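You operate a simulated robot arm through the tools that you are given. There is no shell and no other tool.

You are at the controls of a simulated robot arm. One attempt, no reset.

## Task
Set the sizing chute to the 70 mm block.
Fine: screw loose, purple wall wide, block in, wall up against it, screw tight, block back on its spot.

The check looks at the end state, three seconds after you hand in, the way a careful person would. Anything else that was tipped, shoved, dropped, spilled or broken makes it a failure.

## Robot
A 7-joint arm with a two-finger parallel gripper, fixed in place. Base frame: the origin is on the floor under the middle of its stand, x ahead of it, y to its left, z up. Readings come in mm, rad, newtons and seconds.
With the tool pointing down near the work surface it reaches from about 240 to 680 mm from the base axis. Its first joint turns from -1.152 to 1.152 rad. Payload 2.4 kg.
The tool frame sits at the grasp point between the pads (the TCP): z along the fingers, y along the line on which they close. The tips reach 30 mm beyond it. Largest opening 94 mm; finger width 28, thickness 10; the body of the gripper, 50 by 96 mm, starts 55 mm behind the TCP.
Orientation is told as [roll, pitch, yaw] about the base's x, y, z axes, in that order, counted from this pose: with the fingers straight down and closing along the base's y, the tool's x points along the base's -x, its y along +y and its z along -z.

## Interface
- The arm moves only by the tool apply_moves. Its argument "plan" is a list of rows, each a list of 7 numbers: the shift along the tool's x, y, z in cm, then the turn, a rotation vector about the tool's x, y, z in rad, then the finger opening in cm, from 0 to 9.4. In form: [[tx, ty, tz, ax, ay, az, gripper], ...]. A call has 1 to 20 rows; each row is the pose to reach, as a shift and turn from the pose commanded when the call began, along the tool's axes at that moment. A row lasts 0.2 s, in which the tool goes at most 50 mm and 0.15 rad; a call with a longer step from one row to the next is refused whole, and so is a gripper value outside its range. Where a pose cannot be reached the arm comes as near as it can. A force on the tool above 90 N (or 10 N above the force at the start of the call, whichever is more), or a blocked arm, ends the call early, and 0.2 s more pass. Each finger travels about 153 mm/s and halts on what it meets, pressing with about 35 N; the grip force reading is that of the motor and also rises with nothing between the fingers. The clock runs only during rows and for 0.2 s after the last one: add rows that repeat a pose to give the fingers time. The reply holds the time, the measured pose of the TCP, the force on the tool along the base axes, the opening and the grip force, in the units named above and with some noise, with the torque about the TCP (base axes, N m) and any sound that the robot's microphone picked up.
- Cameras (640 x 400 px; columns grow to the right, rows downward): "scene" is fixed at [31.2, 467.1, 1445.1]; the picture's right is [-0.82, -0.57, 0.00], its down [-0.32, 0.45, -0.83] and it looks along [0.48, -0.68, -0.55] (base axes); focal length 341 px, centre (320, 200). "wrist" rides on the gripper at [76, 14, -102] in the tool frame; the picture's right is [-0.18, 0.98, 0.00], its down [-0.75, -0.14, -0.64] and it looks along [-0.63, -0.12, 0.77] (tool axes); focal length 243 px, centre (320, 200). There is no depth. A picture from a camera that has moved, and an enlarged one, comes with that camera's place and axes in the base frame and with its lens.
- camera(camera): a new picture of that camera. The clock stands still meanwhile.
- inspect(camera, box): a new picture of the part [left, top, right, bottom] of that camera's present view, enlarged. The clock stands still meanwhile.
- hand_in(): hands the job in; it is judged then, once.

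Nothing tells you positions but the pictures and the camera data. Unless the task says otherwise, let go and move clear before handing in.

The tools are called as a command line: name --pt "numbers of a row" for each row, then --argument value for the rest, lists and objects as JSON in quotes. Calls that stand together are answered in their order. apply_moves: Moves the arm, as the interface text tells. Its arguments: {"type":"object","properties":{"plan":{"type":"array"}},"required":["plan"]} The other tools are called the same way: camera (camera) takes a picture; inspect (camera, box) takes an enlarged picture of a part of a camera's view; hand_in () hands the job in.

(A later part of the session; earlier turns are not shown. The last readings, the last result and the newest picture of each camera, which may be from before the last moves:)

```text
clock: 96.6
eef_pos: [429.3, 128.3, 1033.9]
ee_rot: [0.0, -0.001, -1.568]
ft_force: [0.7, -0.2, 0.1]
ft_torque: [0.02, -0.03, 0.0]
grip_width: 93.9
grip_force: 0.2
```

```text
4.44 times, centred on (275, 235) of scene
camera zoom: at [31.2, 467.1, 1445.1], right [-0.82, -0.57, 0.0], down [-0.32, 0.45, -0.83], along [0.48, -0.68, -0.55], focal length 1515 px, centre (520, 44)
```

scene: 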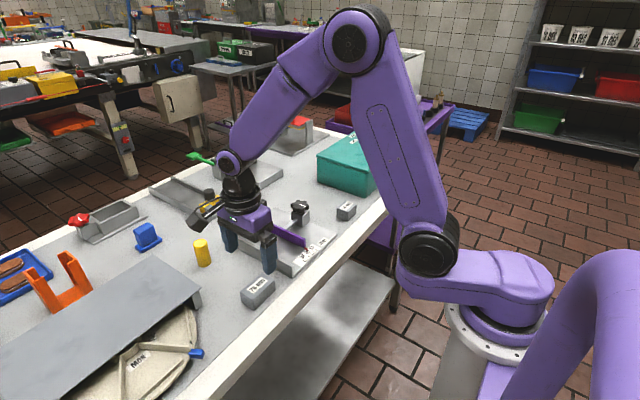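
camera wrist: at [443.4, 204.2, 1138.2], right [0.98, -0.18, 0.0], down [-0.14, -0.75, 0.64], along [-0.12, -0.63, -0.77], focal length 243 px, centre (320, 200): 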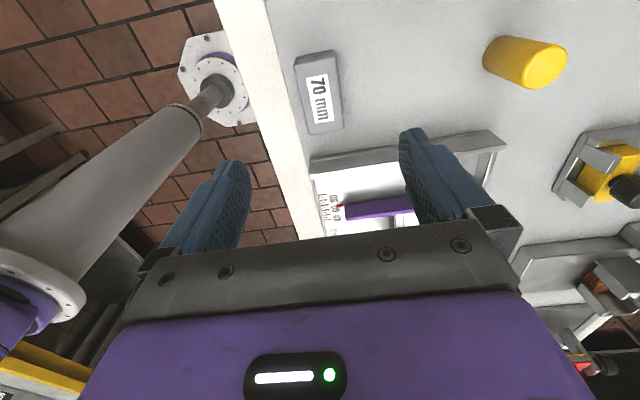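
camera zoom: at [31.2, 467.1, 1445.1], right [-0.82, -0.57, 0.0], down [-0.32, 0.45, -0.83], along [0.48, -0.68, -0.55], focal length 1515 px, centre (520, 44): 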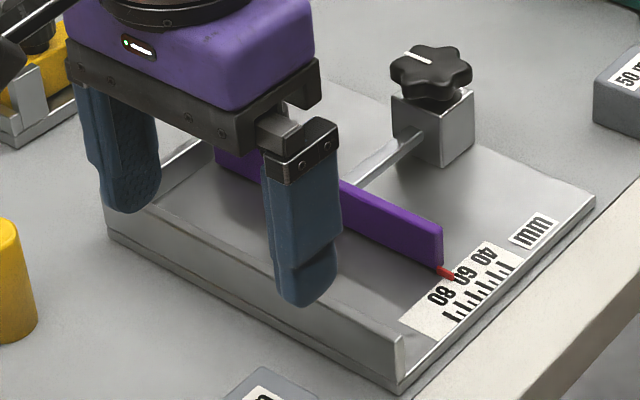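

The 70 mm block is back on its spot to within a fraction of a millimetre. Before handing in I'll check the gap and screw from above, and that the wall is really locked.

apply_moves --pt "-0.98 1.08 0.1 0 0 -0.131 9.4" --pt "-1.97 2.17 0.2 0 0 -0.262 9.4" --pt "-2.95 3.25 0.3 0 0 -0.393 9.4" --pt "-3.93 4.33 0.4 0 0 -0.523 9.4" --pt "-4.92 5.42 0.5 0 0 -0.654 9.4" --pt "-5.9 6.5 0.6 0 0 -0.785 9.4" --pt "-6.88 7.58 0.7 0 0 -0.916 9.4" --pt "-7.87 8.67 0.8 0 0 -1.047 9.4" --pt "-8.85 9.75 0.9 0 0 -1.178 9.4" --pt "-9.83 10.83 1.0 0 0 -1.308 9.4" --pt "-10.82 11.92 1.1 0 0 -1.439 9.4" --pt "-11.8 13.0 1.2 0 0 -1.57 9.4" --pt "-11.8 13.0 1.2 0 0 -1.57 9.4"

camera --camera "wrist"

inspect --camera "wrist" --box '[220, 0, 420, 150]'

inspect --camera "scene" --box '[270, 190, 340, 240]'

```text
clock: 99.4
eef_pos: [560.7, 10.8, 1022.6]
ee_rot: [-0.001, 0.0, 0.004]
ft_force: [0.1, -1.2, -0.6]
ft_torque: [0.0, -0.01, -0.01]
grip_width: 94.2
grip_force: 0.0
```

```text
taken
camera wrist: at [484.2, 23.9, 1125.4], right [0.18, 0.98, 0.0], down [0.75, -0.14, 0.64], along [0.63, -0.12, -0.77], focal length 243 px, centre (320, 200)
```

wrist: 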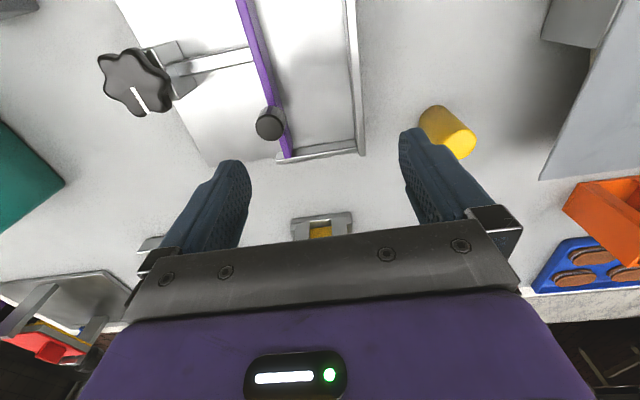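

```text
2.67 times, centred on (320, 75) of wrist
camera zoom: at [484.2, 23.9, 1125.4], right [0.18, 0.98, 0.0], down [0.75, -0.14, 0.64], along [0.63, -0.12, -0.77], focal length 647 px, centre (320, 533)
```

zoom: 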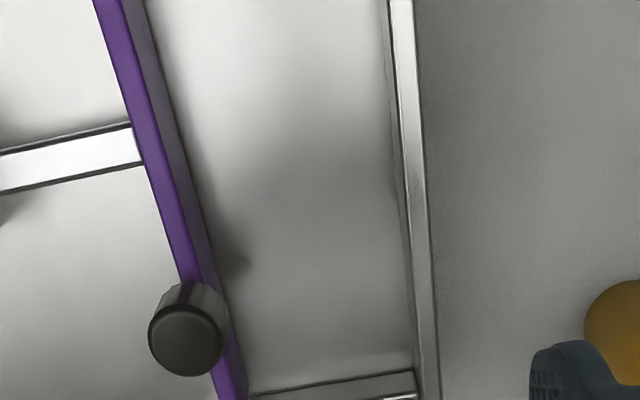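

```text
8.00 times, centred on (305, 215) of scene
camera zoom: at [31.2, 467.1, 1445.1], right [-0.82, -0.57, 0.0], down [-0.32, 0.45, -0.83], along [0.48, -0.68, -0.55], focal length 2727 px, centre (440, 80)
```

zoom: 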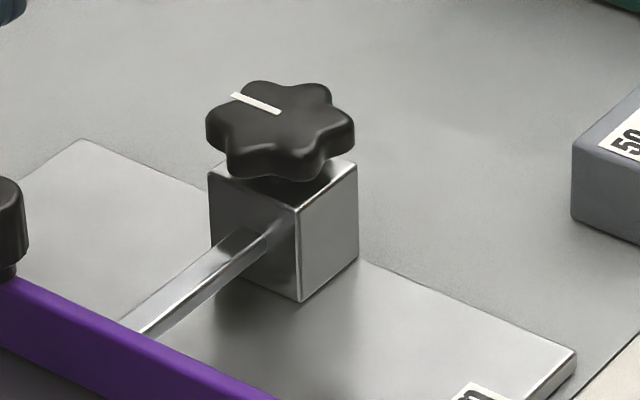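

The screw's white mark matches the initial tight picture exactly. Now a very gentle lock test: closed fingers beside the handle, nudging it with only a few newtons.

apply_moves --pt "0 -0.4 0 0 0 0 6.0" --pt "0 -0.9 0 0 0 0 3.0" --pt "0 -0.9 2 0 0 0 0.5" --pt "0 -0.9 4 0 0 0 0" --pt "0 -0.9 6 0 0 0 0" --pt "0 -0.9 7.5 0 0 0 0" --pt "0 -0.9 8.3 0 0 0 0" --pt "0 -0.9 8.3 0 0 0 0"

inspect --camera "scene" --box '[225, 180, 305, 250]'

camera --camera "wrist"

```text
clock: 101.2
eef_pos: [561.5, 2.7, 939.1]
ee_rot: [0.0, -0.001, 0.002]
ft_force: [0.2, 0.7, 0.3]
ft_torque: [0.0, -0.01, 0.03]
grip_width: 0.0
grip_force: 33.1
```

```text
5.71 times, centred on (265, 215) of scene
camera zoom: at [31.2, 467.1, 1445.1], right [-0.82, -0.57, 0.0], down [-0.32, 0.45, -0.83], along [0.48, -0.68, -0.55], focal length 1948 px, centre (634, 114)
```

zoom: 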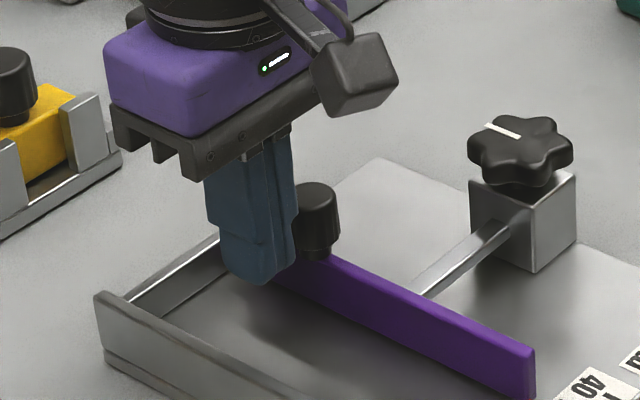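

```text
taken
camera wrist: at [484.1, 15.0, 1042.8], right [0.18, 0.98, 0.0], down [0.75, -0.14, 0.64], along [0.63, -0.12, -0.77], focal length 243 px, centre (320, 200)
```

wrist: 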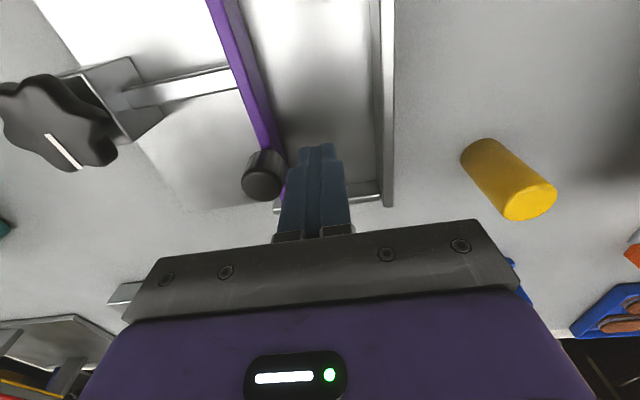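

apply_moves --pt "0 -0.3 0 0 0 0 0" --pt "0 -0.6 0 0 0 0 0" --pt "0 -0.9 0 0 0 0 0" --pt "0 -0.9 0 0 0 0 0"

apply_moves --pt "0 -0.05 0 0 0 0 0" --pt "0 -0.1 0 0 0 0 0" --pt "0 -0.1 0 0 0 0 0"

inspect --camera "wrist" --box '[230, 110, 370, 210]'

```text
clock: 102.2
eef_pos: [559.6, -6.4, 939.1]
ee_rot: [0.0, -0.001, -0.001]
ft_force: [-0.4, -0.5, -0.2]
ft_torque: [0.02, 0.01, 0.02]
grip_width: 0.3
grip_force: 33.0
```

```text
clock: 103.0
eef_pos: [560.3, -8.3, 939.6]
ee_rot: [-0.001, 0.0, 0.002]
ft_force: [-0.3, 0.4, 0.0]
ft_torque: [-0.03, -0.01, 0.02]
grip_width: 0.0
grip_force: 33.1
```

```text
4.00 times, centred on (300, 160) of wrist
camera zoom: at [483.9, 5.3, 1042.7], right [0.18, 0.98, 0.0], down [0.75, -0.14, 0.64], along [0.63, -0.12, -0.77], focal length 970 px, centre (400, 360)
```

zoom: 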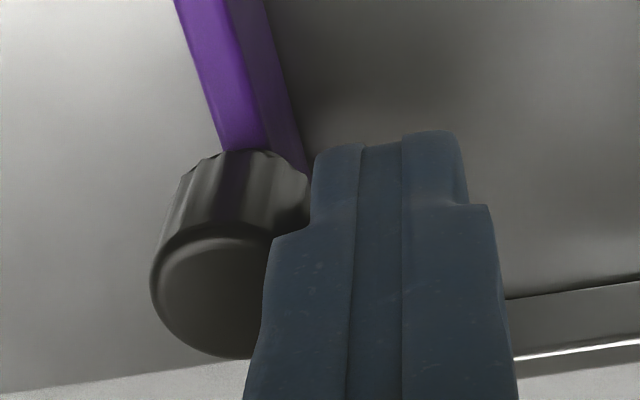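

apply_moves --pt "0 -0.05 0 0 0 0 0" --pt "0 -0.1 0 0 0 0 0"

apply_moves --pt "0 -0.05 0 0 0 0 0" --pt "0 -0.05 0 0 0 0 0"

apply_moves --pt "0 -0.05 0 0 0 0 0" --pt "0 -0.05 0 0 0 0 0"

```text
clock: 103.6
eef_pos: [560.3, -8.0, 938.6]
ee_rot: [0.001, 0.0, 0.003]
ft_force: [-0.2, -1.1, 0.3]
ft_torque: [-0.02, -0.01, -0.02]
grip_width: 0.0
grip_force: 33.2
```

```text
clock: 104.2
eef_pos: [560.3, -9.8, 939.9]
ee_rot: [0.001, 0.001, 0.003]
ft_force: [0.0, 1.2, 0.4]
ft_torque: [0.0, -0.01, -0.03]
grip_width: 0.0
grip_force: 33.6
```

```text
clock: 104.8
eef_pos: [559.7, -11.2, 938.3]
ee_rot: [-0.001, 0.0, 0.004]
ft_force: [0.8, 0.8, 0.9]
ft_torque: [-0.03, -0.01, -0.04]
grip_width: 0.0
grip_force: 32.7
```

apply_moves --pt "0 -0.04 0 0 0 0 0" --pt "0 -0.04 0 0 0 0 0"

inspect --camera "wrist" --box '[230, 110, 370, 210]'

inspect --camera "scene" --box '[225, 180, 335, 280]'

```text
clock: 105.4
eef_pos: [559.9, -10.2, 939.2]
ee_rot: [0.0, -0.001, 0.002]
ft_force: [0.4, 0.1, 0.3]
ft_torque: [0.03, 0.01, 0.03]
grip_width: 0.0
grip_force: 32.8
```

```text
4.00 times, centred on (300, 160) of wrist
camera zoom: at [484.0, 2.8, 1042.4], right [0.18, 0.98, 0.0], down [0.75, -0.14, 0.64], along [0.63, -0.12, -0.77], focal length 970 px, centre (400, 360)
```

zoom: 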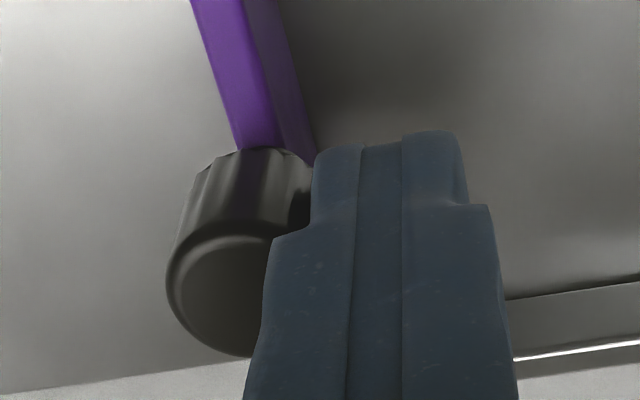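

```text
4.00 times, centred on (280, 230) of scene
camera zoom: at [31.2, 467.1, 1445.1], right [-0.82, -0.57, 0.0], down [-0.32, 0.45, -0.83], along [0.48, -0.68, -0.55], focal length 1364 px, centre (480, 80)
```

zoom: 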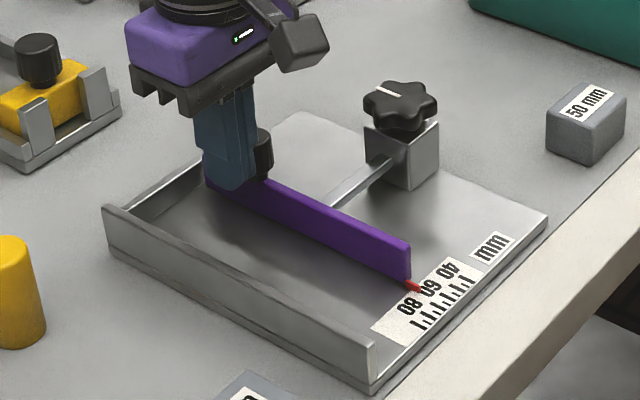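

apply_moves --pt "0 -0.05 0 0 0 0 0" --pt "0 -0.05 0 0 0 0 0"

apply_moves --pt "0 -0.04 0 0 0 0 0" --pt "0 -0.04 0 0 0 0 0"

```text
clock: 106.0
eef_pos: [560.5, -11.6, 939.8]
ee_rot: [0.0, -0.001, 0.004]
ft_force: [-0.6, 0.3, 0.5]
ft_torque: [0.01, 0.07, 0.0]
grip_width: 0.1
grip_force: 32.7
```

```text
clock: 106.6
eef_pos: [561.4, -12.0, 939.1]
ee_rot: [0.0, 0.001, 0.002]
ft_force: [0.0, 1.0, 0.1]
ft_torque: [0.03, 0.01, 0.0]
grip_width: 0.2
grip_force: 32.7
```

apply_moves --pt "0 -0.04 0 0 0 0 0" --pt "0 -0.04 0 0 0 0 0"

apply_moves --pt "0 -0.03 0 0 0 0 0" --pt "0 -0.03 0 0 0 0 0"

inspect --camera "wrist" --box '[230, 110, 370, 210]'

inspect --camera "scene" --box '[225, 180, 335, 280]'

```text
clock: 107.2
eef_pos: [561.1, -12.6, 938.5]
ee_rot: [0.0, 0.0, 0.002]
ft_force: [1.1, 0.0, -0.2]
ft_torque: [0.03, 0.0, -0.04]
grip_width: 0.0
grip_force: 33.2
```

```text
clock: 107.8
eef_pos: [560.7, -13.0, 939.3]
ee_rot: [0.0, -0.001, 0.003]
ft_force: [0.1, 1.1, -0.2]
ft_torque: [-0.01, 0.02, 0.02]
grip_width: 0.1
grip_force: 33.3
```

```text
4.00 times, centred on (300, 160) of wrist
camera zoom: at [484.1, 0.9, 1042.9], right [0.18, 0.98, 0.0], down [0.75, -0.14, 0.64], along [0.63, -0.12, -0.77], focal length 970 px, centre (400, 360)
```

zoom: 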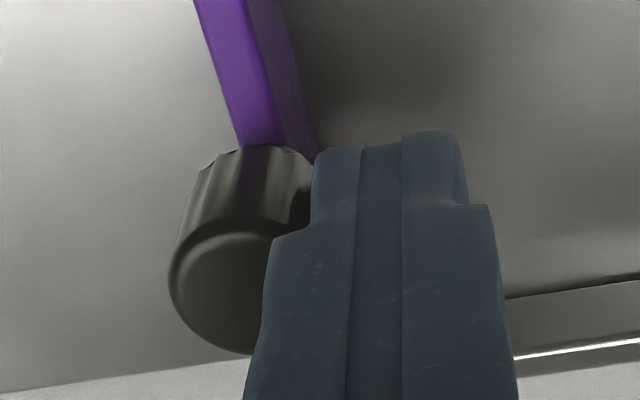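

```text
4.00 times, centred on (280, 230) of scene
camera zoom: at [31.2, 467.1, 1445.1], right [-0.82, -0.57, 0.0], down [-0.32, 0.45, -0.83], along [0.48, -0.68, -0.55], focal length 1364 px, centre (480, 80)
```

zoom: 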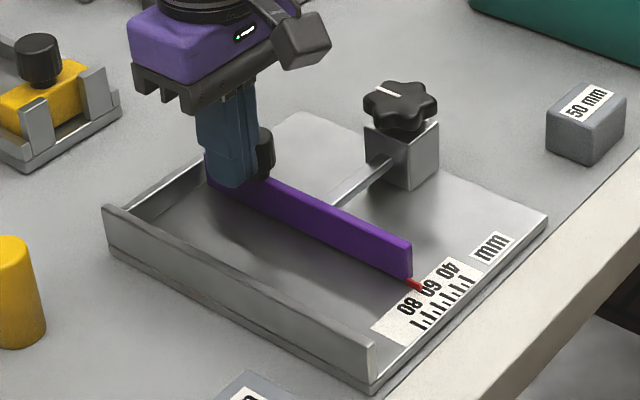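

The handle seems to have moved with almost no force. I need to check carefully whether the wall just slid.

inspect --camera "scene" --box '[225, 190, 335, 280]'

inspect --camera "scene" --box '[260, 215, 320, 265]'

inspect --camera "scene" --box '[270, 190, 340, 240]'

```text
4.44 times, centred on (280, 235) of scene
camera zoom: at [31.2, 467.1, 1445.1], right [-0.82, -0.57, 0.0], down [-0.32, 0.45, -0.83], along [0.48, -0.68, -0.55], focal length 1515 px, centre (498, 44)
```

zoom: 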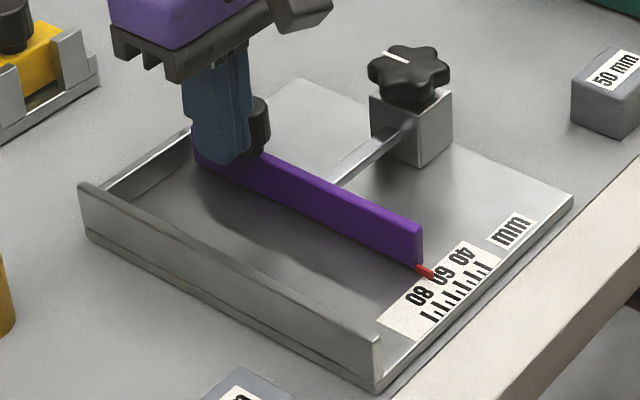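

```text
8.00 times, centred on (290, 240) of scene
camera zoom: at [31.2, 467.1, 1445.1], right [-0.82, -0.57, 0.0], down [-0.32, 0.45, -0.83], along [0.48, -0.68, -0.55], focal length 2727 px, centre (560, -120)
```

zoom: 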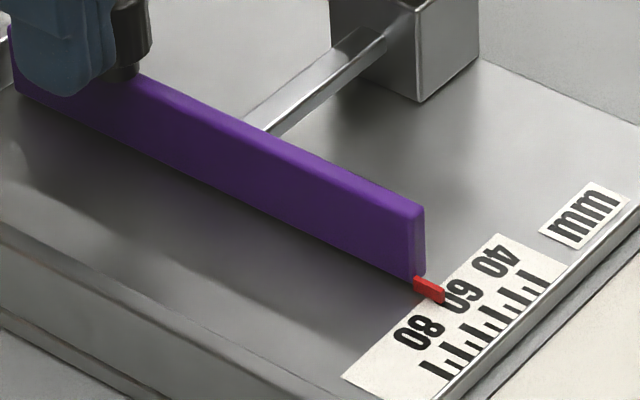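

```text
8.00 times, centred on (305, 215) of scene
camera zoom: at [31.2, 467.1, 1445.1], right [-0.82, -0.57, 0.0], down [-0.32, 0.45, -0.83], along [0.48, -0.68, -0.55], focal length 2727 px, centre (440, 80)
```

zoom: 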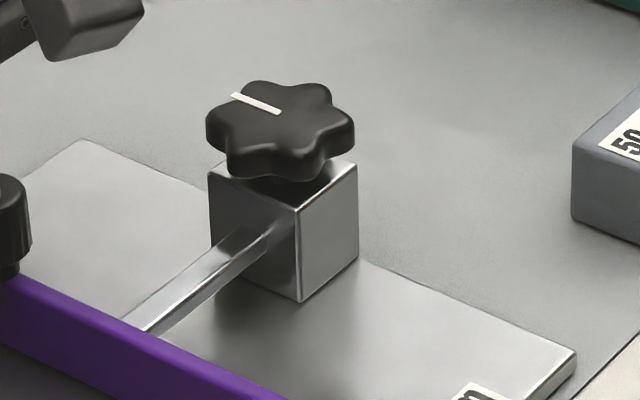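

The wall did slide about 2 mm under ~1 N, so the screw is not actually clamping yet even though it's back at its starting angle. I'll back off, re-grip the screw with better leverage, tighten it harder, and then reset the wall with the block.

apply_moves --pt "0 0.4 0 0 0 0 0" --pt "0 1.0 0 0 0 0 0" --pt "0 1.0 -2 0 0 0 0" --pt "0 1.0 -5 0 0 0 3" --pt "0 1.0 -8 0 0 0 6" --pt "0 1.0 -8 0 0 0 9.4"

inspect --camera "scene" --box '[225, 190, 335, 280]'

camera --camera "wrist"

```text
clock: 109.2
eef_pos: [560.0, -3.7, 1019.9]
ee_rot: [0.0, 0.0, 0.003]
ft_force: [0.4, -0.4, 0.6]
ft_torque: [0.0, 0.02, 0.0]
grip_width: 93.9
grip_force: 0.0
```

```text
4.44 times, centred on (280, 235) of scene
camera zoom: at [31.2, 467.1, 1445.1], right [-0.82, -0.57, 0.0], down [-0.32, 0.45, -0.83], along [0.48, -0.68, -0.55], focal length 1515 px, centre (498, 44)
```

zoom: 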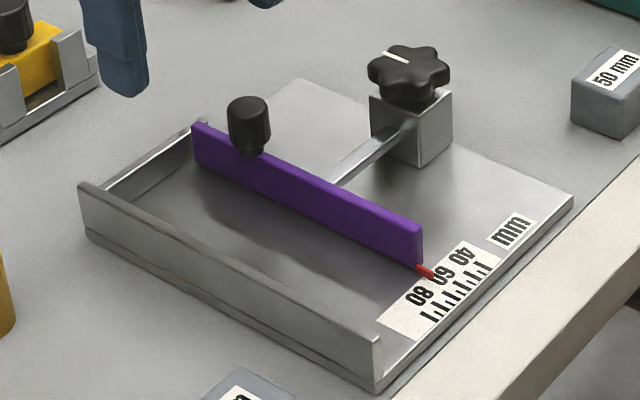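

```text
taken
camera wrist: at [483.8, 10.1, 1123.5], right [0.18, 0.98, 0.0], down [0.75, -0.14, 0.64], along [0.63, -0.12, -0.77], focal length 243 px, centre (320, 200)
```

wrist: 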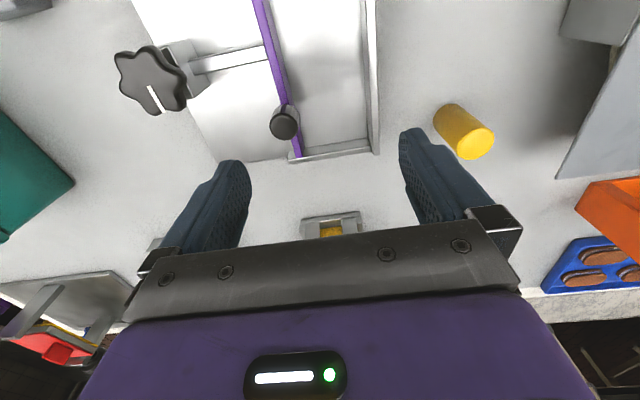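

apply_moves --pt "0.99 -2.38 0 0 0 -0.104 9.4" --pt "1.98 -4.76 0.2 0 0 -0.208 9.4" --pt "2.97 -7.15 0.5 0 0 -0.312 9.4" --pt "3.96 -9.53 0.8 0 0 -0.416 9.4" --pt "4.95 -11.91 1.15 0 0 -0.52 9.4" --pt "4.95 -11.91 1.15 0 0 -0.52 9.4"

camera --camera "wrist"

inspect --camera "wrist" --box '[240, 70, 400, 190]'

```text
clock: 110.6
eef_pos: [510.6, -120.7, 1008.0]
ee_rot: [0.0, 0.0, 0.525]
ft_force: [-0.8, -0.7, -0.2]
ft_torque: [0.0, -0.03, -0.01]
grip_width: 93.9
grip_force: 0.1
```

```text
taken
camera wrist: at [437.5, -147.5, 1110.8], right [-0.33, 0.94, 0.0], down [0.72, 0.25, 0.64], along [0.61, 0.21, -0.77], focal length 243 px, centre (320, 200)
```

wrist: 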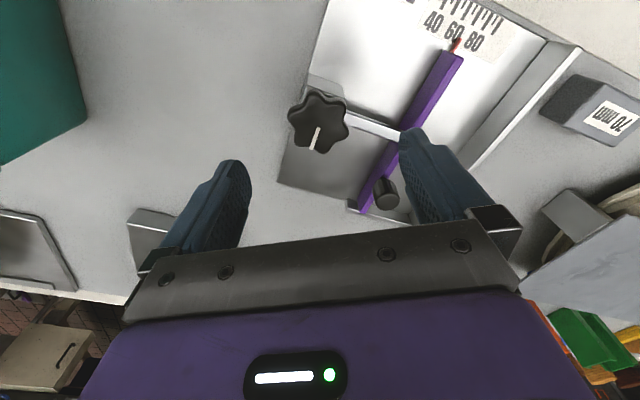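

```text
3.33 times, centred on (320, 130) of wrist
camera zoom: at [437.5, -147.5, 1110.8], right [-0.33, 0.94, 0.0], down [0.72, 0.25, 0.64], along [0.61, 0.21, -0.77], focal length 809 px, centre (320, 433)
```

zoom: 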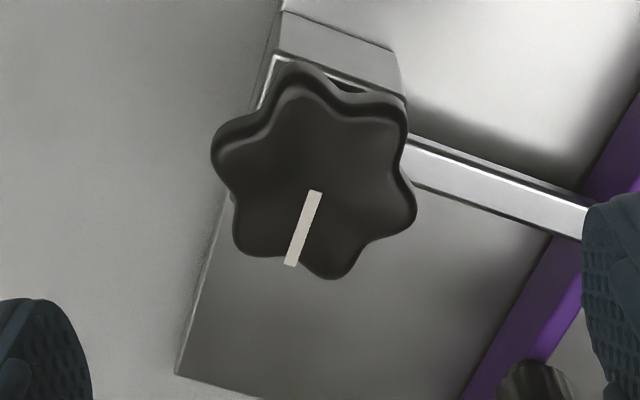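

Mark at about +4°. I'll align the pads exactly across a valley pair (yaw ≈ 0.58), descend and grip.

apply_moves --pt "0 0 2 0 0 -0.03 9.4" --pt "0 0 4 0 0 -0.06 9.4" --pt "0 0 5.5 0 0 -0.06 9.4" --pt "0 0 6.45 0 0 -0.06 9.4" --pt "0 0 6.45 0 0 -0.06 9.4" --pt "0 0 6.45 0 0 -0.06 6.0" --pt "0 0 6.45 0 0 -0.06 4.0" --pt "0 0 6.45 0 0 -0.06 1.0" --pt "0 0 6.45 0 0 -0.06 0" --pt "0 0 6.45 0 0 -0.06 0"

inspect --camera "wrist" --box '[220, 80, 420, 240]'

inspect --camera "scene" --box '[265, 160, 345, 230]'

```text
clock: 112.8
eef_pos: [511.3, -120.0, 943.8]
ee_rot: [0.001, -0.001, 0.582]
ft_force: [1.6, -1.7, -5.4]
ft_torque: [-0.03, -0.34, 0.04]
grip_width: 48.1
grip_force: 45.2
```

```text
2.50 times, centred on (320, 160) of wrist
camera zoom: at [439.7, -151.9, 1046.8], right [-0.39, 0.92, 0.0], down [0.71, 0.3, 0.64], along [0.59, 0.25, -0.77], focal length 606 px, centre (320, 300)
```

zoom: 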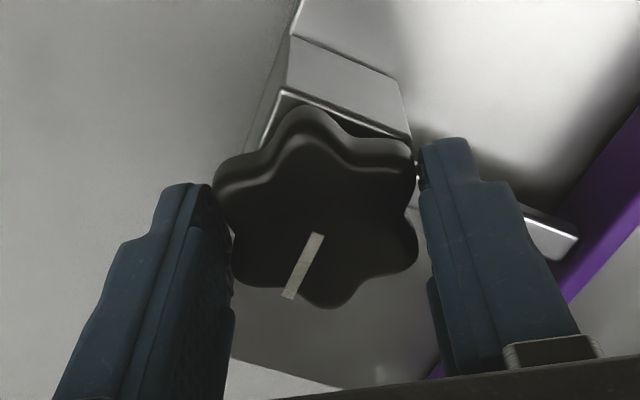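

```text
5.71 times, centred on (305, 195) of scene
camera zoom: at [31.3, 467.1, 1445.2], right [-0.82, -0.57, 0.0], down [-0.32, 0.45, -0.83], along [0.48, -0.68, -0.55], focal length 1948 px, centre (406, 229)
```

zoom: 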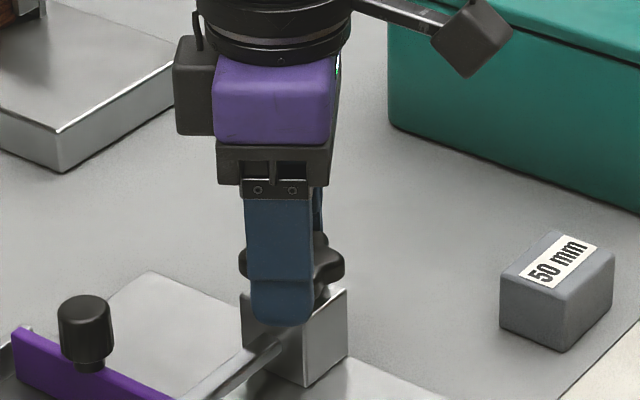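

Gripped. Now turning clockwise in small increments and reading the torque each time.

apply_moves --pt "0 0 0 0 0 0.04 0" --pt "0 0 0 0 0 0.04 0"

apply_moves --pt "0 0 0 0 0 0.04 0" --pt "0 0 0 0 0 0.04 0"

apply_moves --pt "0 0 0 0 0 0.04 0" --pt "0 0 0 0 0 0.04 0"

inspect --camera "wrist" --box '[220, 80, 420, 240]'

```text
clock: 113.4
eef_pos: [512.6, -121.9, 943.5]
ee_rot: [-0.003, 0.0, 0.541]
ft_force: [5.2, -1.3, -4.9]
ft_torque: [-0.31, 0.06, 1.08]
grip_width: 48.2
grip_force: 45.1
```

```text
clock: 114.0
eef_pos: [511.8, -121.1, 942.6]
ee_rot: [-0.001, -0.001, 0.501]
ft_force: [3.8, -2.9, -1.2]
ft_torque: [0.0, -0.02, 0.99]
grip_width: 48.0
grip_force: 45.3
```

```text
clock: 114.6
eef_pos: [512.2, -120.5, 944.1]
ee_rot: [0.001, 0.002, 0.461]
ft_force: [3.4, -2.7, -0.8]
ft_torque: [0.04, -0.02, 0.92]
grip_width: 48.4
grip_force: 45.1
```

```text
2.50 times, centred on (320, 160) of wrist
camera zoom: at [436.5, -143.3, 1046.8], right [-0.27, 0.96, 0.0], down [0.74, 0.21, 0.64], along [0.62, 0.17, -0.77], focal length 606 px, centre (320, 300)
```

zoom: 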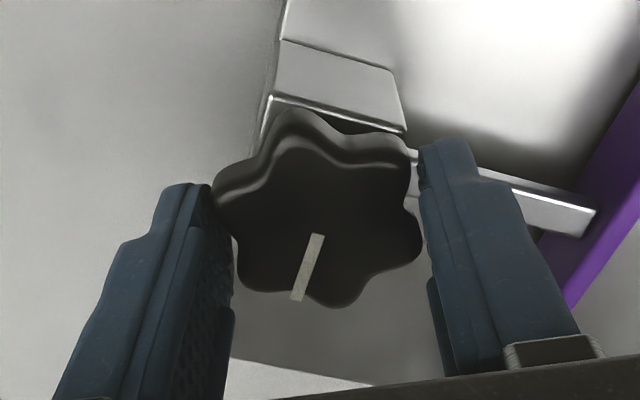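

Torque peaked at 1.08 N·m with the knob held at its stop. I'll release and test whether the wall is now locked.

apply_moves --pt "0 0 0 0 0 0 6.0" --pt "0 0 0 0 0 0 9.4" --pt "0 0 0 0 0 0 9.4" --pt "0 0 -2 0 0 0 9.4" --pt "0 0 -5 0 0 0 9.4" --pt "0 0 -7 0 0 0 9.4" --pt "0 0 -7 0 0 0 9.4"

inspect --camera "wrist" --box '[240, 50, 440, 210]'

inspect --camera "scene" --box '[270, 190, 340, 240]'

inspect --camera "scene" --box '[260, 215, 320, 265]'

```text
clock: 116.2
eef_pos: [511.1, -121.1, 1013.9]
ee_rot: [0.0, -0.001, 0.462]
ft_force: [-0.4, 0.3, -0.4]
ft_torque: [0.0, 0.01, 0.01]
grip_width: 93.6
grip_force: 0.0
```

```text
2.50 times, centred on (340, 130) of wrist
camera zoom: at [436.4, -143.1, 1116.7], right [-0.27, 0.96, 0.0], down [0.74, 0.21, 0.64], along [0.62, 0.17, -0.77], focal length 606 px, centre (270, 375)
```

zoom: 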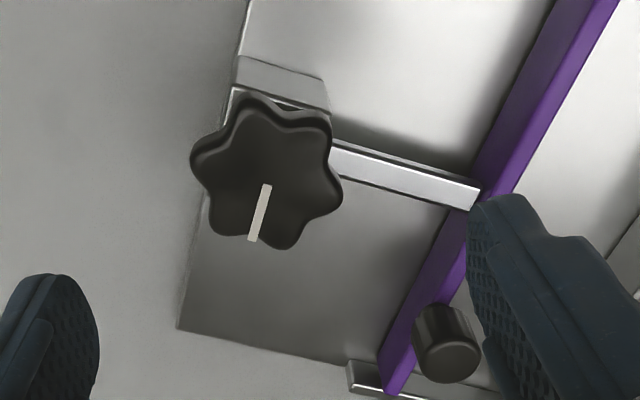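

```text
8.00 times, centred on (305, 215) of scene
camera zoom: at [31.2, 467.1, 1445.1], right [-0.82, -0.57, 0.0], down [-0.32, 0.45, -0.83], along [0.48, -0.68, -0.55], focal length 2727 px, centre (440, 80)
```

zoom: 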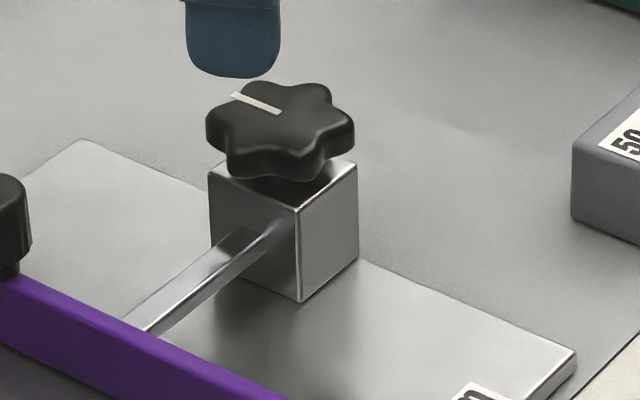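

```text
8.00 times, centred on (290, 240) of scene
camera zoom: at [31.2, 467.1, 1445.1], right [-0.82, -0.57, 0.0], down [-0.32, 0.45, -0.83], along [0.48, -0.68, -0.55], focal length 2727 px, centre (560, -120)
```

zoom: 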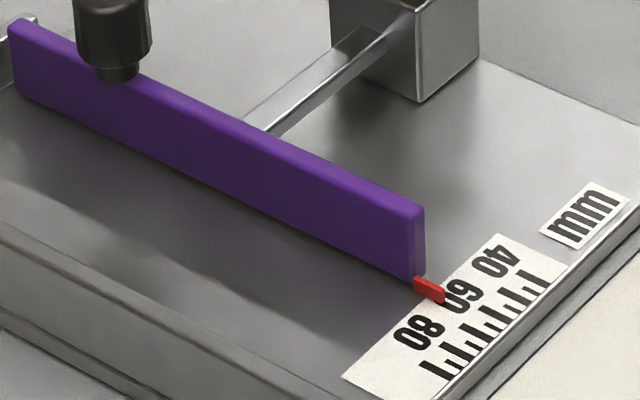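

apply_moves --pt "-1.92 1.65 0 0 0 0.092 6" --pt "-3.84 3.31 0 0 0 0.184 3" --pt "-5.77 4.96 0 0 0 0.275 0" --pt "-7.69 6.62 0 0 0 0.367 0" --pt "-9.61 8.27 0 0 0 0.459 0" --pt "-9.61 8.27 2 0 0 0.459 0" --pt "-9.61 8.27 5 0 0 0.459 0" --pt "-9.61 8.27 7.5 0 0 0.459 0" --pt "-9.61 8.27 7.5 0 0 0.459 0"

inspect --camera "wrist" --box '[230, 110, 370, 210]'

```text
clock: 118.2
eef_pos: [560.3, -3.0, 938.2]
ee_rot: [0.001, 0.0, 0.002]
ft_force: [0.2, -0.7, -0.6]
ft_torque: [-0.03, -0.02, -0.02]
grip_width: 0.1
grip_force: 33.4
```

```text
4.00 times, centred on (300, 160) of wrist
camera zoom: at [483.8, 9.7, 1041.1], right [0.18, 0.98, 0.0], down [0.75, -0.14, 0.64], along [0.63, -0.12, -0.77], focal length 970 px, centre (400, 360)
```

zoom: 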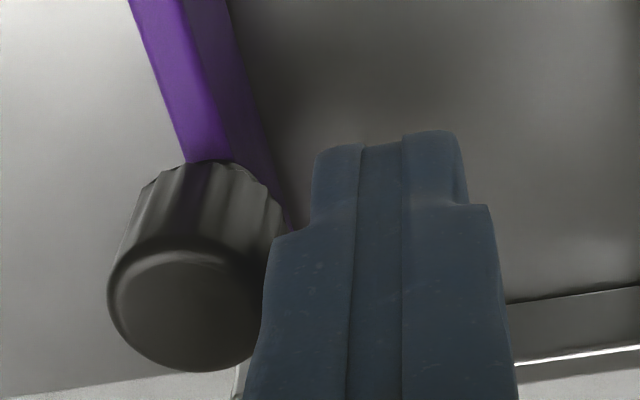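

apply_moves --pt "0 -0.3 0 0 0 0 0" --pt "0 -0.6 0 0 0 0 0" --pt "0 -0.7 0 0 0 0 0" --pt "0 -0.7 0 0 0 0 0"

apply_moves --pt "0 -0.1 0 0 0 0 0" --pt "0 -0.1 0 0 0 0 0"

apply_moves --pt "0 -0.07 0 0 0 0 0" --pt "0 -0.07 0 0 0 0 0"

apply_moves --pt "0 -0.05 0 0 0 0 0" --pt "0 -0.05 0 0 0 0 0"

inspect --camera "wrist" --box '[230, 110, 370, 210]'

inspect --camera "scene" --box '[260, 215, 320, 265]'

```text
clock: 119.2
eef_pos: [560.4, -11.3, 937.7]
ee_rot: [0.001, -0.001, 0.001]
ft_force: [-0.3, -0.1, -0.1]
ft_torque: [0.01, 0.01, 0.0]
grip_width: 0.0
grip_force: 33.5
```

```text
clock: 119.8
eef_pos: [559.5, -12.8, 937.9]
ee_rot: [0.0, 0.0, 0.001]
ft_force: [0.2, 0.4, 0.1]
ft_torque: [0.0, 0.01, 0.02]
grip_width: 0.0
grip_force: 33.7
```

```text
clock: 120.4
eef_pos: [560.8, -13.4, 937.7]
ee_rot: [-0.001, 0.0, 0.0]
ft_force: [0.1, 0.1, 1.1]
ft_torque: [0.0, -0.01, 0.0]
grip_width: 0.1
grip_force: 33.3
```

```text
clock: 121.0
eef_pos: [560.7, -13.0, 938.9]
ee_rot: [0.0, 0.0, 0.002]
ft_force: [0.2, 0.5, 1.7]
ft_torque: [0.0, -0.03, -0.04]
grip_width: 0.0
grip_force: 32.2
```

```text
4.00 times, centred on (300, 160) of wrist
camera zoom: at [484.0, -0.2, 1041.4], right [0.18, 0.98, 0.0], down [0.75, -0.14, 0.64], along [0.63, -0.12, -0.77], focal length 970 px, centre (400, 360)
```

zoom: 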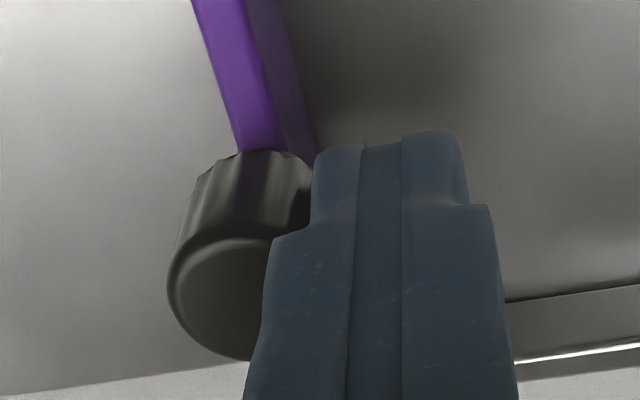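

```text
8.00 times, centred on (290, 240) of scene
camera zoom: at [31.2, 467.2, 1445.1], right [-0.82, -0.57, 0.0], down [-0.32, 0.45, -0.83], along [0.48, -0.68, -0.55], focal length 2727 px, centre (560, -120)
```

zoom: 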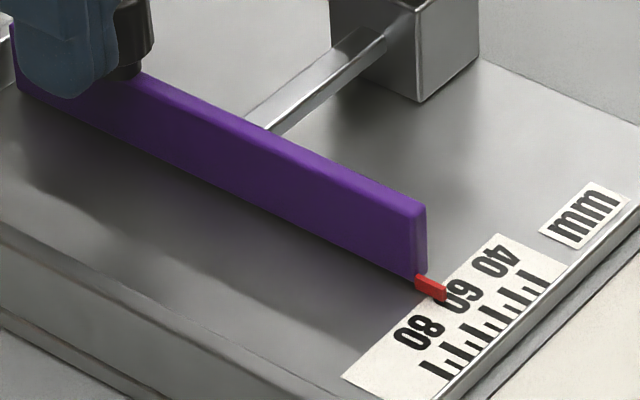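

The wall still slides with almost no force, even with the knob hard against its clockwise stop. So the clockwise stop isn't the clamping end, and I need to find out which direction actually clamps. I'll back off and explore the counter-clockwise direction, reading torque.

apply_moves --pt "0 0.5 0 0 0 0 0" --pt "0 1.0 0 0 0 0 0" --pt "0 1.0 -3 0 0 0 0" --pt "0 1.0 -7.5 0 0 0 3" --pt "0 1.0 -7.5 0 0 0 7" --pt "0 1.0 -7.5 0 0 0 9.4"

inspect --camera "scene" --box '[225, 190, 335, 280]'

```text
clock: 122.4
eef_pos: [560.6, -4.2, 1012.4]
ee_rot: [0.001, -0.001, 0.003]
ft_force: [-0.9, 0.3, 0.2]
ft_torque: [-0.01, -0.03, -0.01]
grip_width: 94.0
grip_force: 0.0
```

```text
4.44 times, centred on (280, 235) of scene
camera zoom: at [31.2, 467.1, 1445.1], right [-0.82, -0.57, 0.0], down [-0.32, 0.45, -0.83], along [0.48, -0.68, -0.55], focal length 1515 px, centre (498, 44)
```

zoom: 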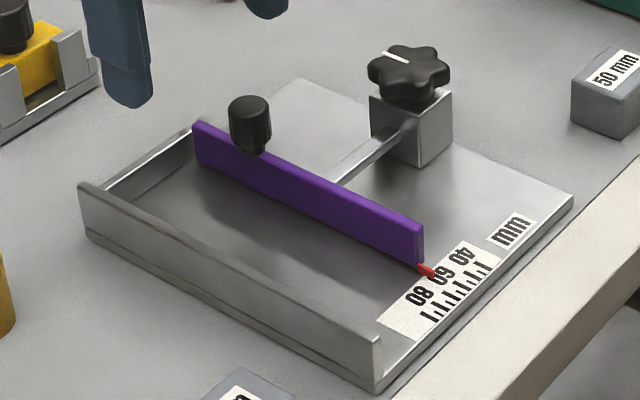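

apply_moves --pt "0.41 -0.99 0 0 0 0.131 9.4" --pt "0.83 -1.98 0 0 0 0.262 9.4" --pt "1.24 -2.97 0 0 0 0.393 9.4" --pt "1.66 -3.96 0 0 0 0.524 9.4" --pt "2.07 -4.95 0 0 0 0.655 9.4" --pt "2.49 -5.94 0 0 0 0.786 9.4" --pt "2.9 -6.93 0 0 0 0.918 9.4" --pt "3.31 -7.92 0 0 0 1.049 9.4" --pt "3.73 -8.91 0 0 0 1.18 9.4" --pt "4.14 -9.9 0 0 0 1.311 9.4" --pt "4.56 -10.89 0.2 0 0 1.442 9.4" --pt "4.97 -11.88 0.5 0 0 1.573 9.4" --pt "4.97 -11.88 0.5 0 0 1.573 9.4"

inspect --camera "wrist" --box '[240, 70, 400, 190]'

```text
clock: 125.2
eef_pos: [510.6, -122.3, 1007.5]
ee_rot: [0.0, -0.001, -1.572]
ft_force: [0.5, 0.8, -0.9]
ft_torque: [0.0, -0.02, 0.01]
grip_width: 93.9
grip_force: 0.1
```

```text
3.33 times, centred on (320, 130) of wrist
camera zoom: at [525.4, -47.3, 1111.9], right [0.98, -0.19, 0.0], down [-0.14, -0.75, 0.64], along [-0.12, -0.63, -0.77], focal length 809 px, centre (320, 433)
```

zoom: 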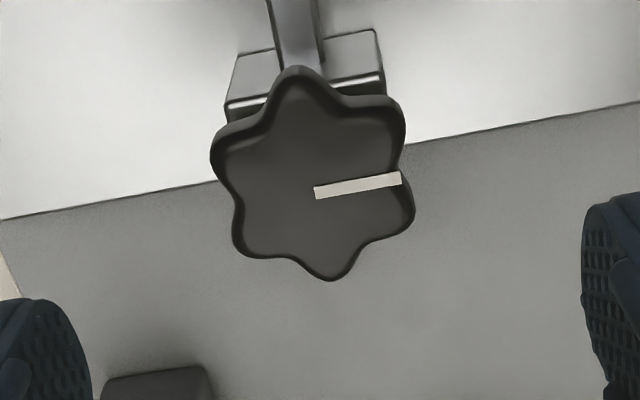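

apply_moves --pt "0.1 -0.15 2 0 0 0 9.4" --pt "0.1 -0.15 4 0 0 0 9.4" --pt "0.1 -0.15 5.5 0 0 0 9.4" --pt "0.1 -0.15 6.5 0 0 0 9.4" --pt "0.1 -0.15 6.5 0 0 0 9.4" --pt "0.1 -0.15 6.5 0 0 0 6.0" --pt "0.1 -0.15 6.5 0 0 0 4.0" --pt "0.1 -0.15 6.5 0 0 0 2.0" --pt "0.1 -0.15 6.5 0 0 0 1.0"

apply_moves --pt "0 0 0 0 0 0.03 1.0" --pt "0 0 0 0 0 0.03 1.0"

apply_moves --pt "0 0 0 0 0 0.03 1.0" --pt "0 0 0 0 0 0.03 1.0"

inspect --camera "wrist" --box '[220, 80, 420, 240]'

```text
clock: 127.2
eef_pos: [510.1, -121.3, 942.4]
ee_rot: [0.001, 0.001, -1.57]
ft_force: [5.9, -0.3, -10.2]
ft_torque: [-0.11, -0.49, 0.02]
grip_width: 48.6
grip_force: 44.9
```

```text
clock: 127.8
eef_pos: [510.4, -122.0, 942.2]
ee_rot: [0.001, 0.0, -1.6]
ft_force: [9.9, 0.1, -9.1]
ft_torque: [-0.35, 0.12, 0.92]
grip_width: 48.2
grip_force: 45.1
```

```text
clock: 128.4
eef_pos: [509.9, -120.5, 944.1]
ee_rot: [-0.001, 0.001, -1.631]
ft_force: [8.8, 4.3, -8.2]
ft_torque: [0.05, -0.17, 0.9]
grip_width: 48.1
grip_force: 44.7
```

```text
2.50 times, centred on (320, 160) of wrist
camera zoom: at [528.6, -46.6, 1046.9], right [0.97, -0.24, 0.0], down [-0.19, -0.74, 0.64], along [-0.16, -0.62, -0.77], focal length 606 px, centre (320, 300)
```

zoom: 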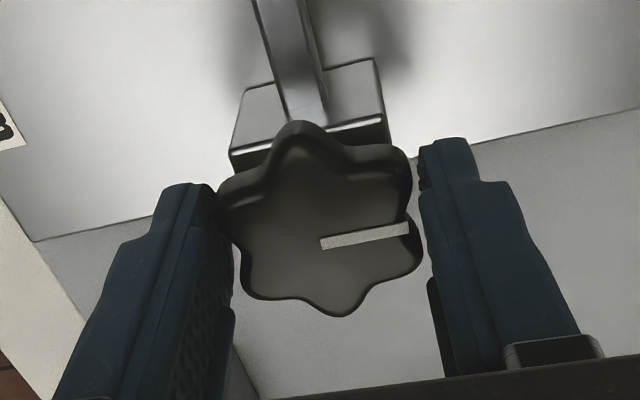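

The clockwise stop is confirmed (0.92 N·m within 0.03 rad). Now I'll turn counter-clockwise in stages.

apply_moves --pt "0 0 0 0 0 -0.1 1.0" --pt "0 0 0 0 0 -0.24 1.0" --pt "0 0 0 0 0 -0.38 1.0" --pt "0 0 0 0 0 -0.52 1.0" --pt "0 0 0 0 0 -0.66 1.0" --pt "0 0 0 0 0 -0.8 1.0" --pt "0 0 0 0 0 -0.94 1.0" --pt "0 0 0 0 0 -1.08 1.0" --pt "0 0 0 0 0 -1.22 1.0" --pt "0 0 0 0 0 -1.36 1.0" --pt "0 0 0 0 0 -1.5 1.0" --pt "0 0 0 0 0 -1.63 1.0"

apply_moves --pt "0 0 0 0 0 -0.14 1.0" --pt "0 0 0 0 0 -0.28 1.0" --pt "0 0 0 0 0 -0.42 1.0" --pt "0 0 0 0 0 -0.56 1.0" --pt "0 0 0 0 0 -0.7 1.0" --pt "0 0 0 0 0 -0.84 1.0" --pt "0 0 0 0 0 -0.98 1.0" --pt "0 0 0 0 0 -1.12 1.0" --pt "0 0 0 0 0 -1.26 1.0" --pt "0 0 0 0 0 -1.4 1.0" --pt "0 0 0 0 0 -1.54 1.0" --pt "0 0 0 0 0 -1.68 1.0" --pt "0 0 0 0 0 -1.8 1.0"

inspect --camera "wrist" --box '[220, 80, 420, 240]'

```text
clock: 131.0
eef_pos: [509.2, -121.9, 943.7]
ee_rot: [-0.001, 0.002, 0.002]
ft_force: [-6.7, 2.5, 10.1]
ft_torque: [-0.02, 1.45, -0.02]
grip_width: 48.1
grip_force: 45.2
```

```text
clock: 133.8
eef_pos: [508.8, -118.9, 942.1]
ee_rot: [0.002, -0.005, 1.804]
ft_force: [-9.2, 6.1, 8.2]
ft_torque: [0.42, 0.11, -0.37]
grip_width: 46.9
grip_force: 45.1
```

```text
2.50 times, centred on (320, 160) of wrist
camera zoom: at [513.0, -196.9, 1046.3], right [-1.0, -0.05, 0.0], down [-0.04, 0.76, 0.64], along [-0.03, 0.64, -0.77], focal length 606 px, centre (320, 300)
```

zoom: 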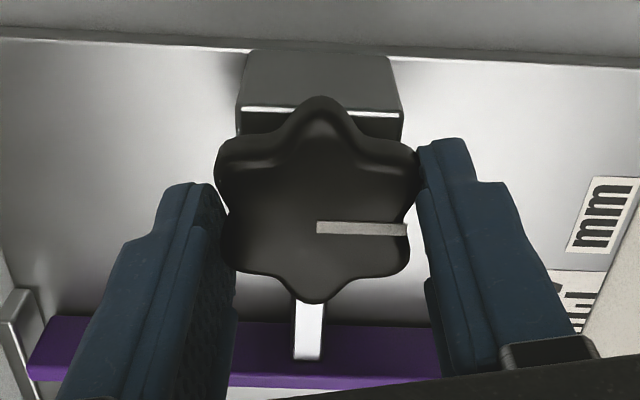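

I found a counter-clockwise stop at about 180°, so the screw has only a half-turn range. I'll release here and test the wall at this end.

apply_moves --pt "0 0 0 0 0 0 6.0" --pt "0 0 0 0 0 0 9.4" --pt "0 0 0 0 0 0 9.4" --pt "0 0 -2 0 0 0 9.4" --pt "0 0 -5 0 0 0 9.4" --pt "0 0 -7 0 0 0 9.4" --pt "0 0 -7 0 0 0 9.4"

camera --camera "wrist"

inspect --camera "wrist" --box '[240, 50, 400, 170]'

inspect --camera "scene" --box '[270, 190, 340, 240]'

inspect --camera "scene" --box '[260, 215, 320, 265]'

```text
clock: 135.4
eef_pos: [510.1, -122.5, 1013.5]
ee_rot: [0.0, 0.001, 1.801]
ft_force: [-0.3, -0.4, -0.1]
ft_torque: [-0.01, 0.01, 0.03]
grip_width: 94.1
grip_force: 0.0
```

```text
taken
camera wrist: at [513.2, -199.7, 1117.1], right [-1.0, -0.04, 0.0], down [-0.03, 0.77, 0.64], along [-0.03, 0.64, -0.77], focal length 243 px, centre (320, 200)
```

wrist: 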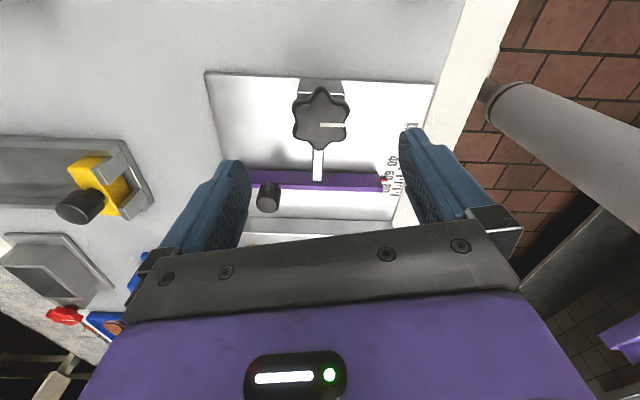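

```text
3.33 times, centred on (320, 110) of wrist
camera zoom: at [513.2, -199.7, 1117.1], right [-1.0, -0.04, 0.0], down [-0.03, 0.77, 0.64], along [-0.03, 0.64, -0.77], focal length 809 px, centre (320, 500)
```

zoom: 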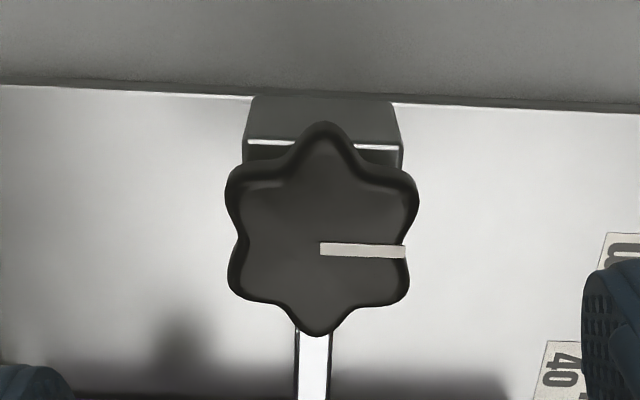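

```text
8.00 times, centred on (305, 215) of scene
camera zoom: at [31.2, 467.1, 1445.1], right [-0.82, -0.57, 0.0], down [-0.32, 0.45, -0.83], along [0.48, -0.68, -0.55], focal length 2727 px, centre (440, 80)
```

zoom: 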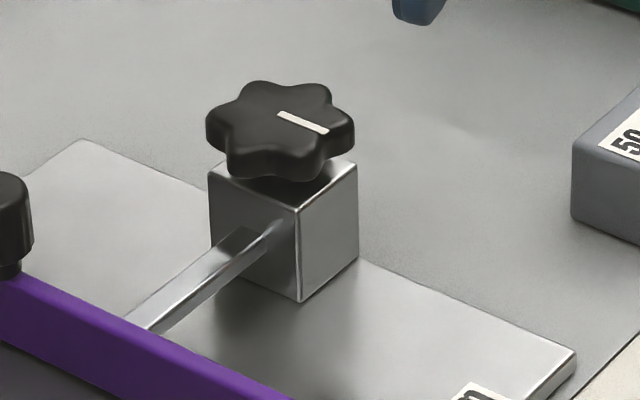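

```text
8.00 times, centred on (290, 240) of scene
camera zoom: at [31.2, 467.1, 1445.1], right [-0.82, -0.57, 0.0], down [-0.32, 0.45, -0.83], along [0.48, -0.68, -0.55], focal length 2727 px, centre (560, -120)
```

zoom: 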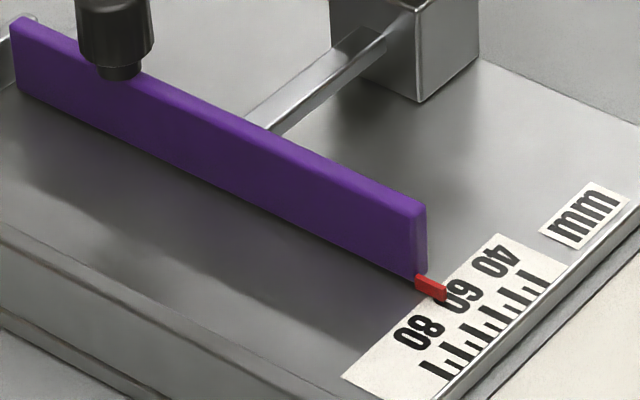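

The knob now sits at exactly 180°. I'll go nudge the handle again to compare.

apply_moves --pt "-0.79 -0.59 0 0 0 0.139 6" --pt "-1.58 -1.18 0 0 0 0.277 3" --pt "-2.37 -1.76 0 0 0 0.416 0" --pt "-3.16 -2.35 0 0 0 0.555 0" --pt "-3.95 -2.94 0 0 0 0.694 0" --pt "-4.74 -3.53 0 0 0 0.832 0" --pt "-5.53 -4.11 0 0 0 0.971 0" --pt "-6.32 -4.7 0 0 0 1.11 0" --pt "-7.11 -5.29 0 0 0 1.248 0" --pt "-7.9 -5.88 0 0 0 1.387 0" --pt "-8.69 -6.46 0 0 0 1.526 0" --pt "-9.48 -7.05 0 0 0 1.664 0" --pt "-10.27 -7.64 0 0 0 1.803 0" --pt "-10.27 -7.64 3 0 0 1.803 0" --pt "-10.27 -7.64 6 0 0 1.803 0" --pt "-10.27 -7.64 7.5 0 0 1.803 0" --pt "-10.27 -7.64 7.5 0 0 1.803 0"

inspect --camera "wrist" --box '[230, 110, 370, 210]'

```text
clock: 139.0
eef_pos: [560.7, -3.8, 939.1]
ee_rot: [-0.001, 0.0, -0.004]
ft_force: [0.9, -0.1, -0.5]
ft_torque: [-0.02, -0.01, 0.04]
grip_width: 0.1
grip_force: 32.9
```

```text
4.00 times, centred on (300, 160) of wrist
camera zoom: at [484.3, 9.9, 1041.9], right [0.19, 0.98, 0.0], down [0.75, -0.14, 0.64], along [0.63, -0.12, -0.77], focal length 970 px, centre (400, 360)
```

zoom: 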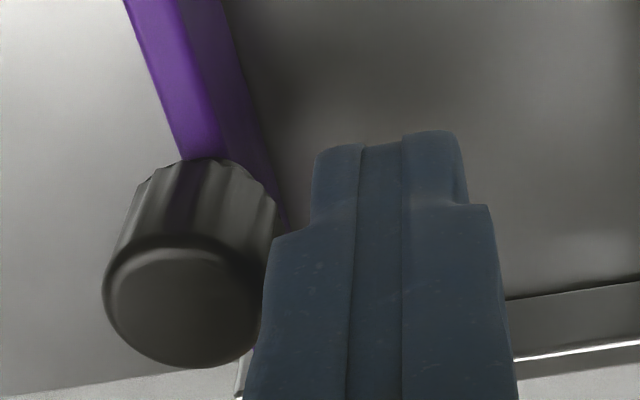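

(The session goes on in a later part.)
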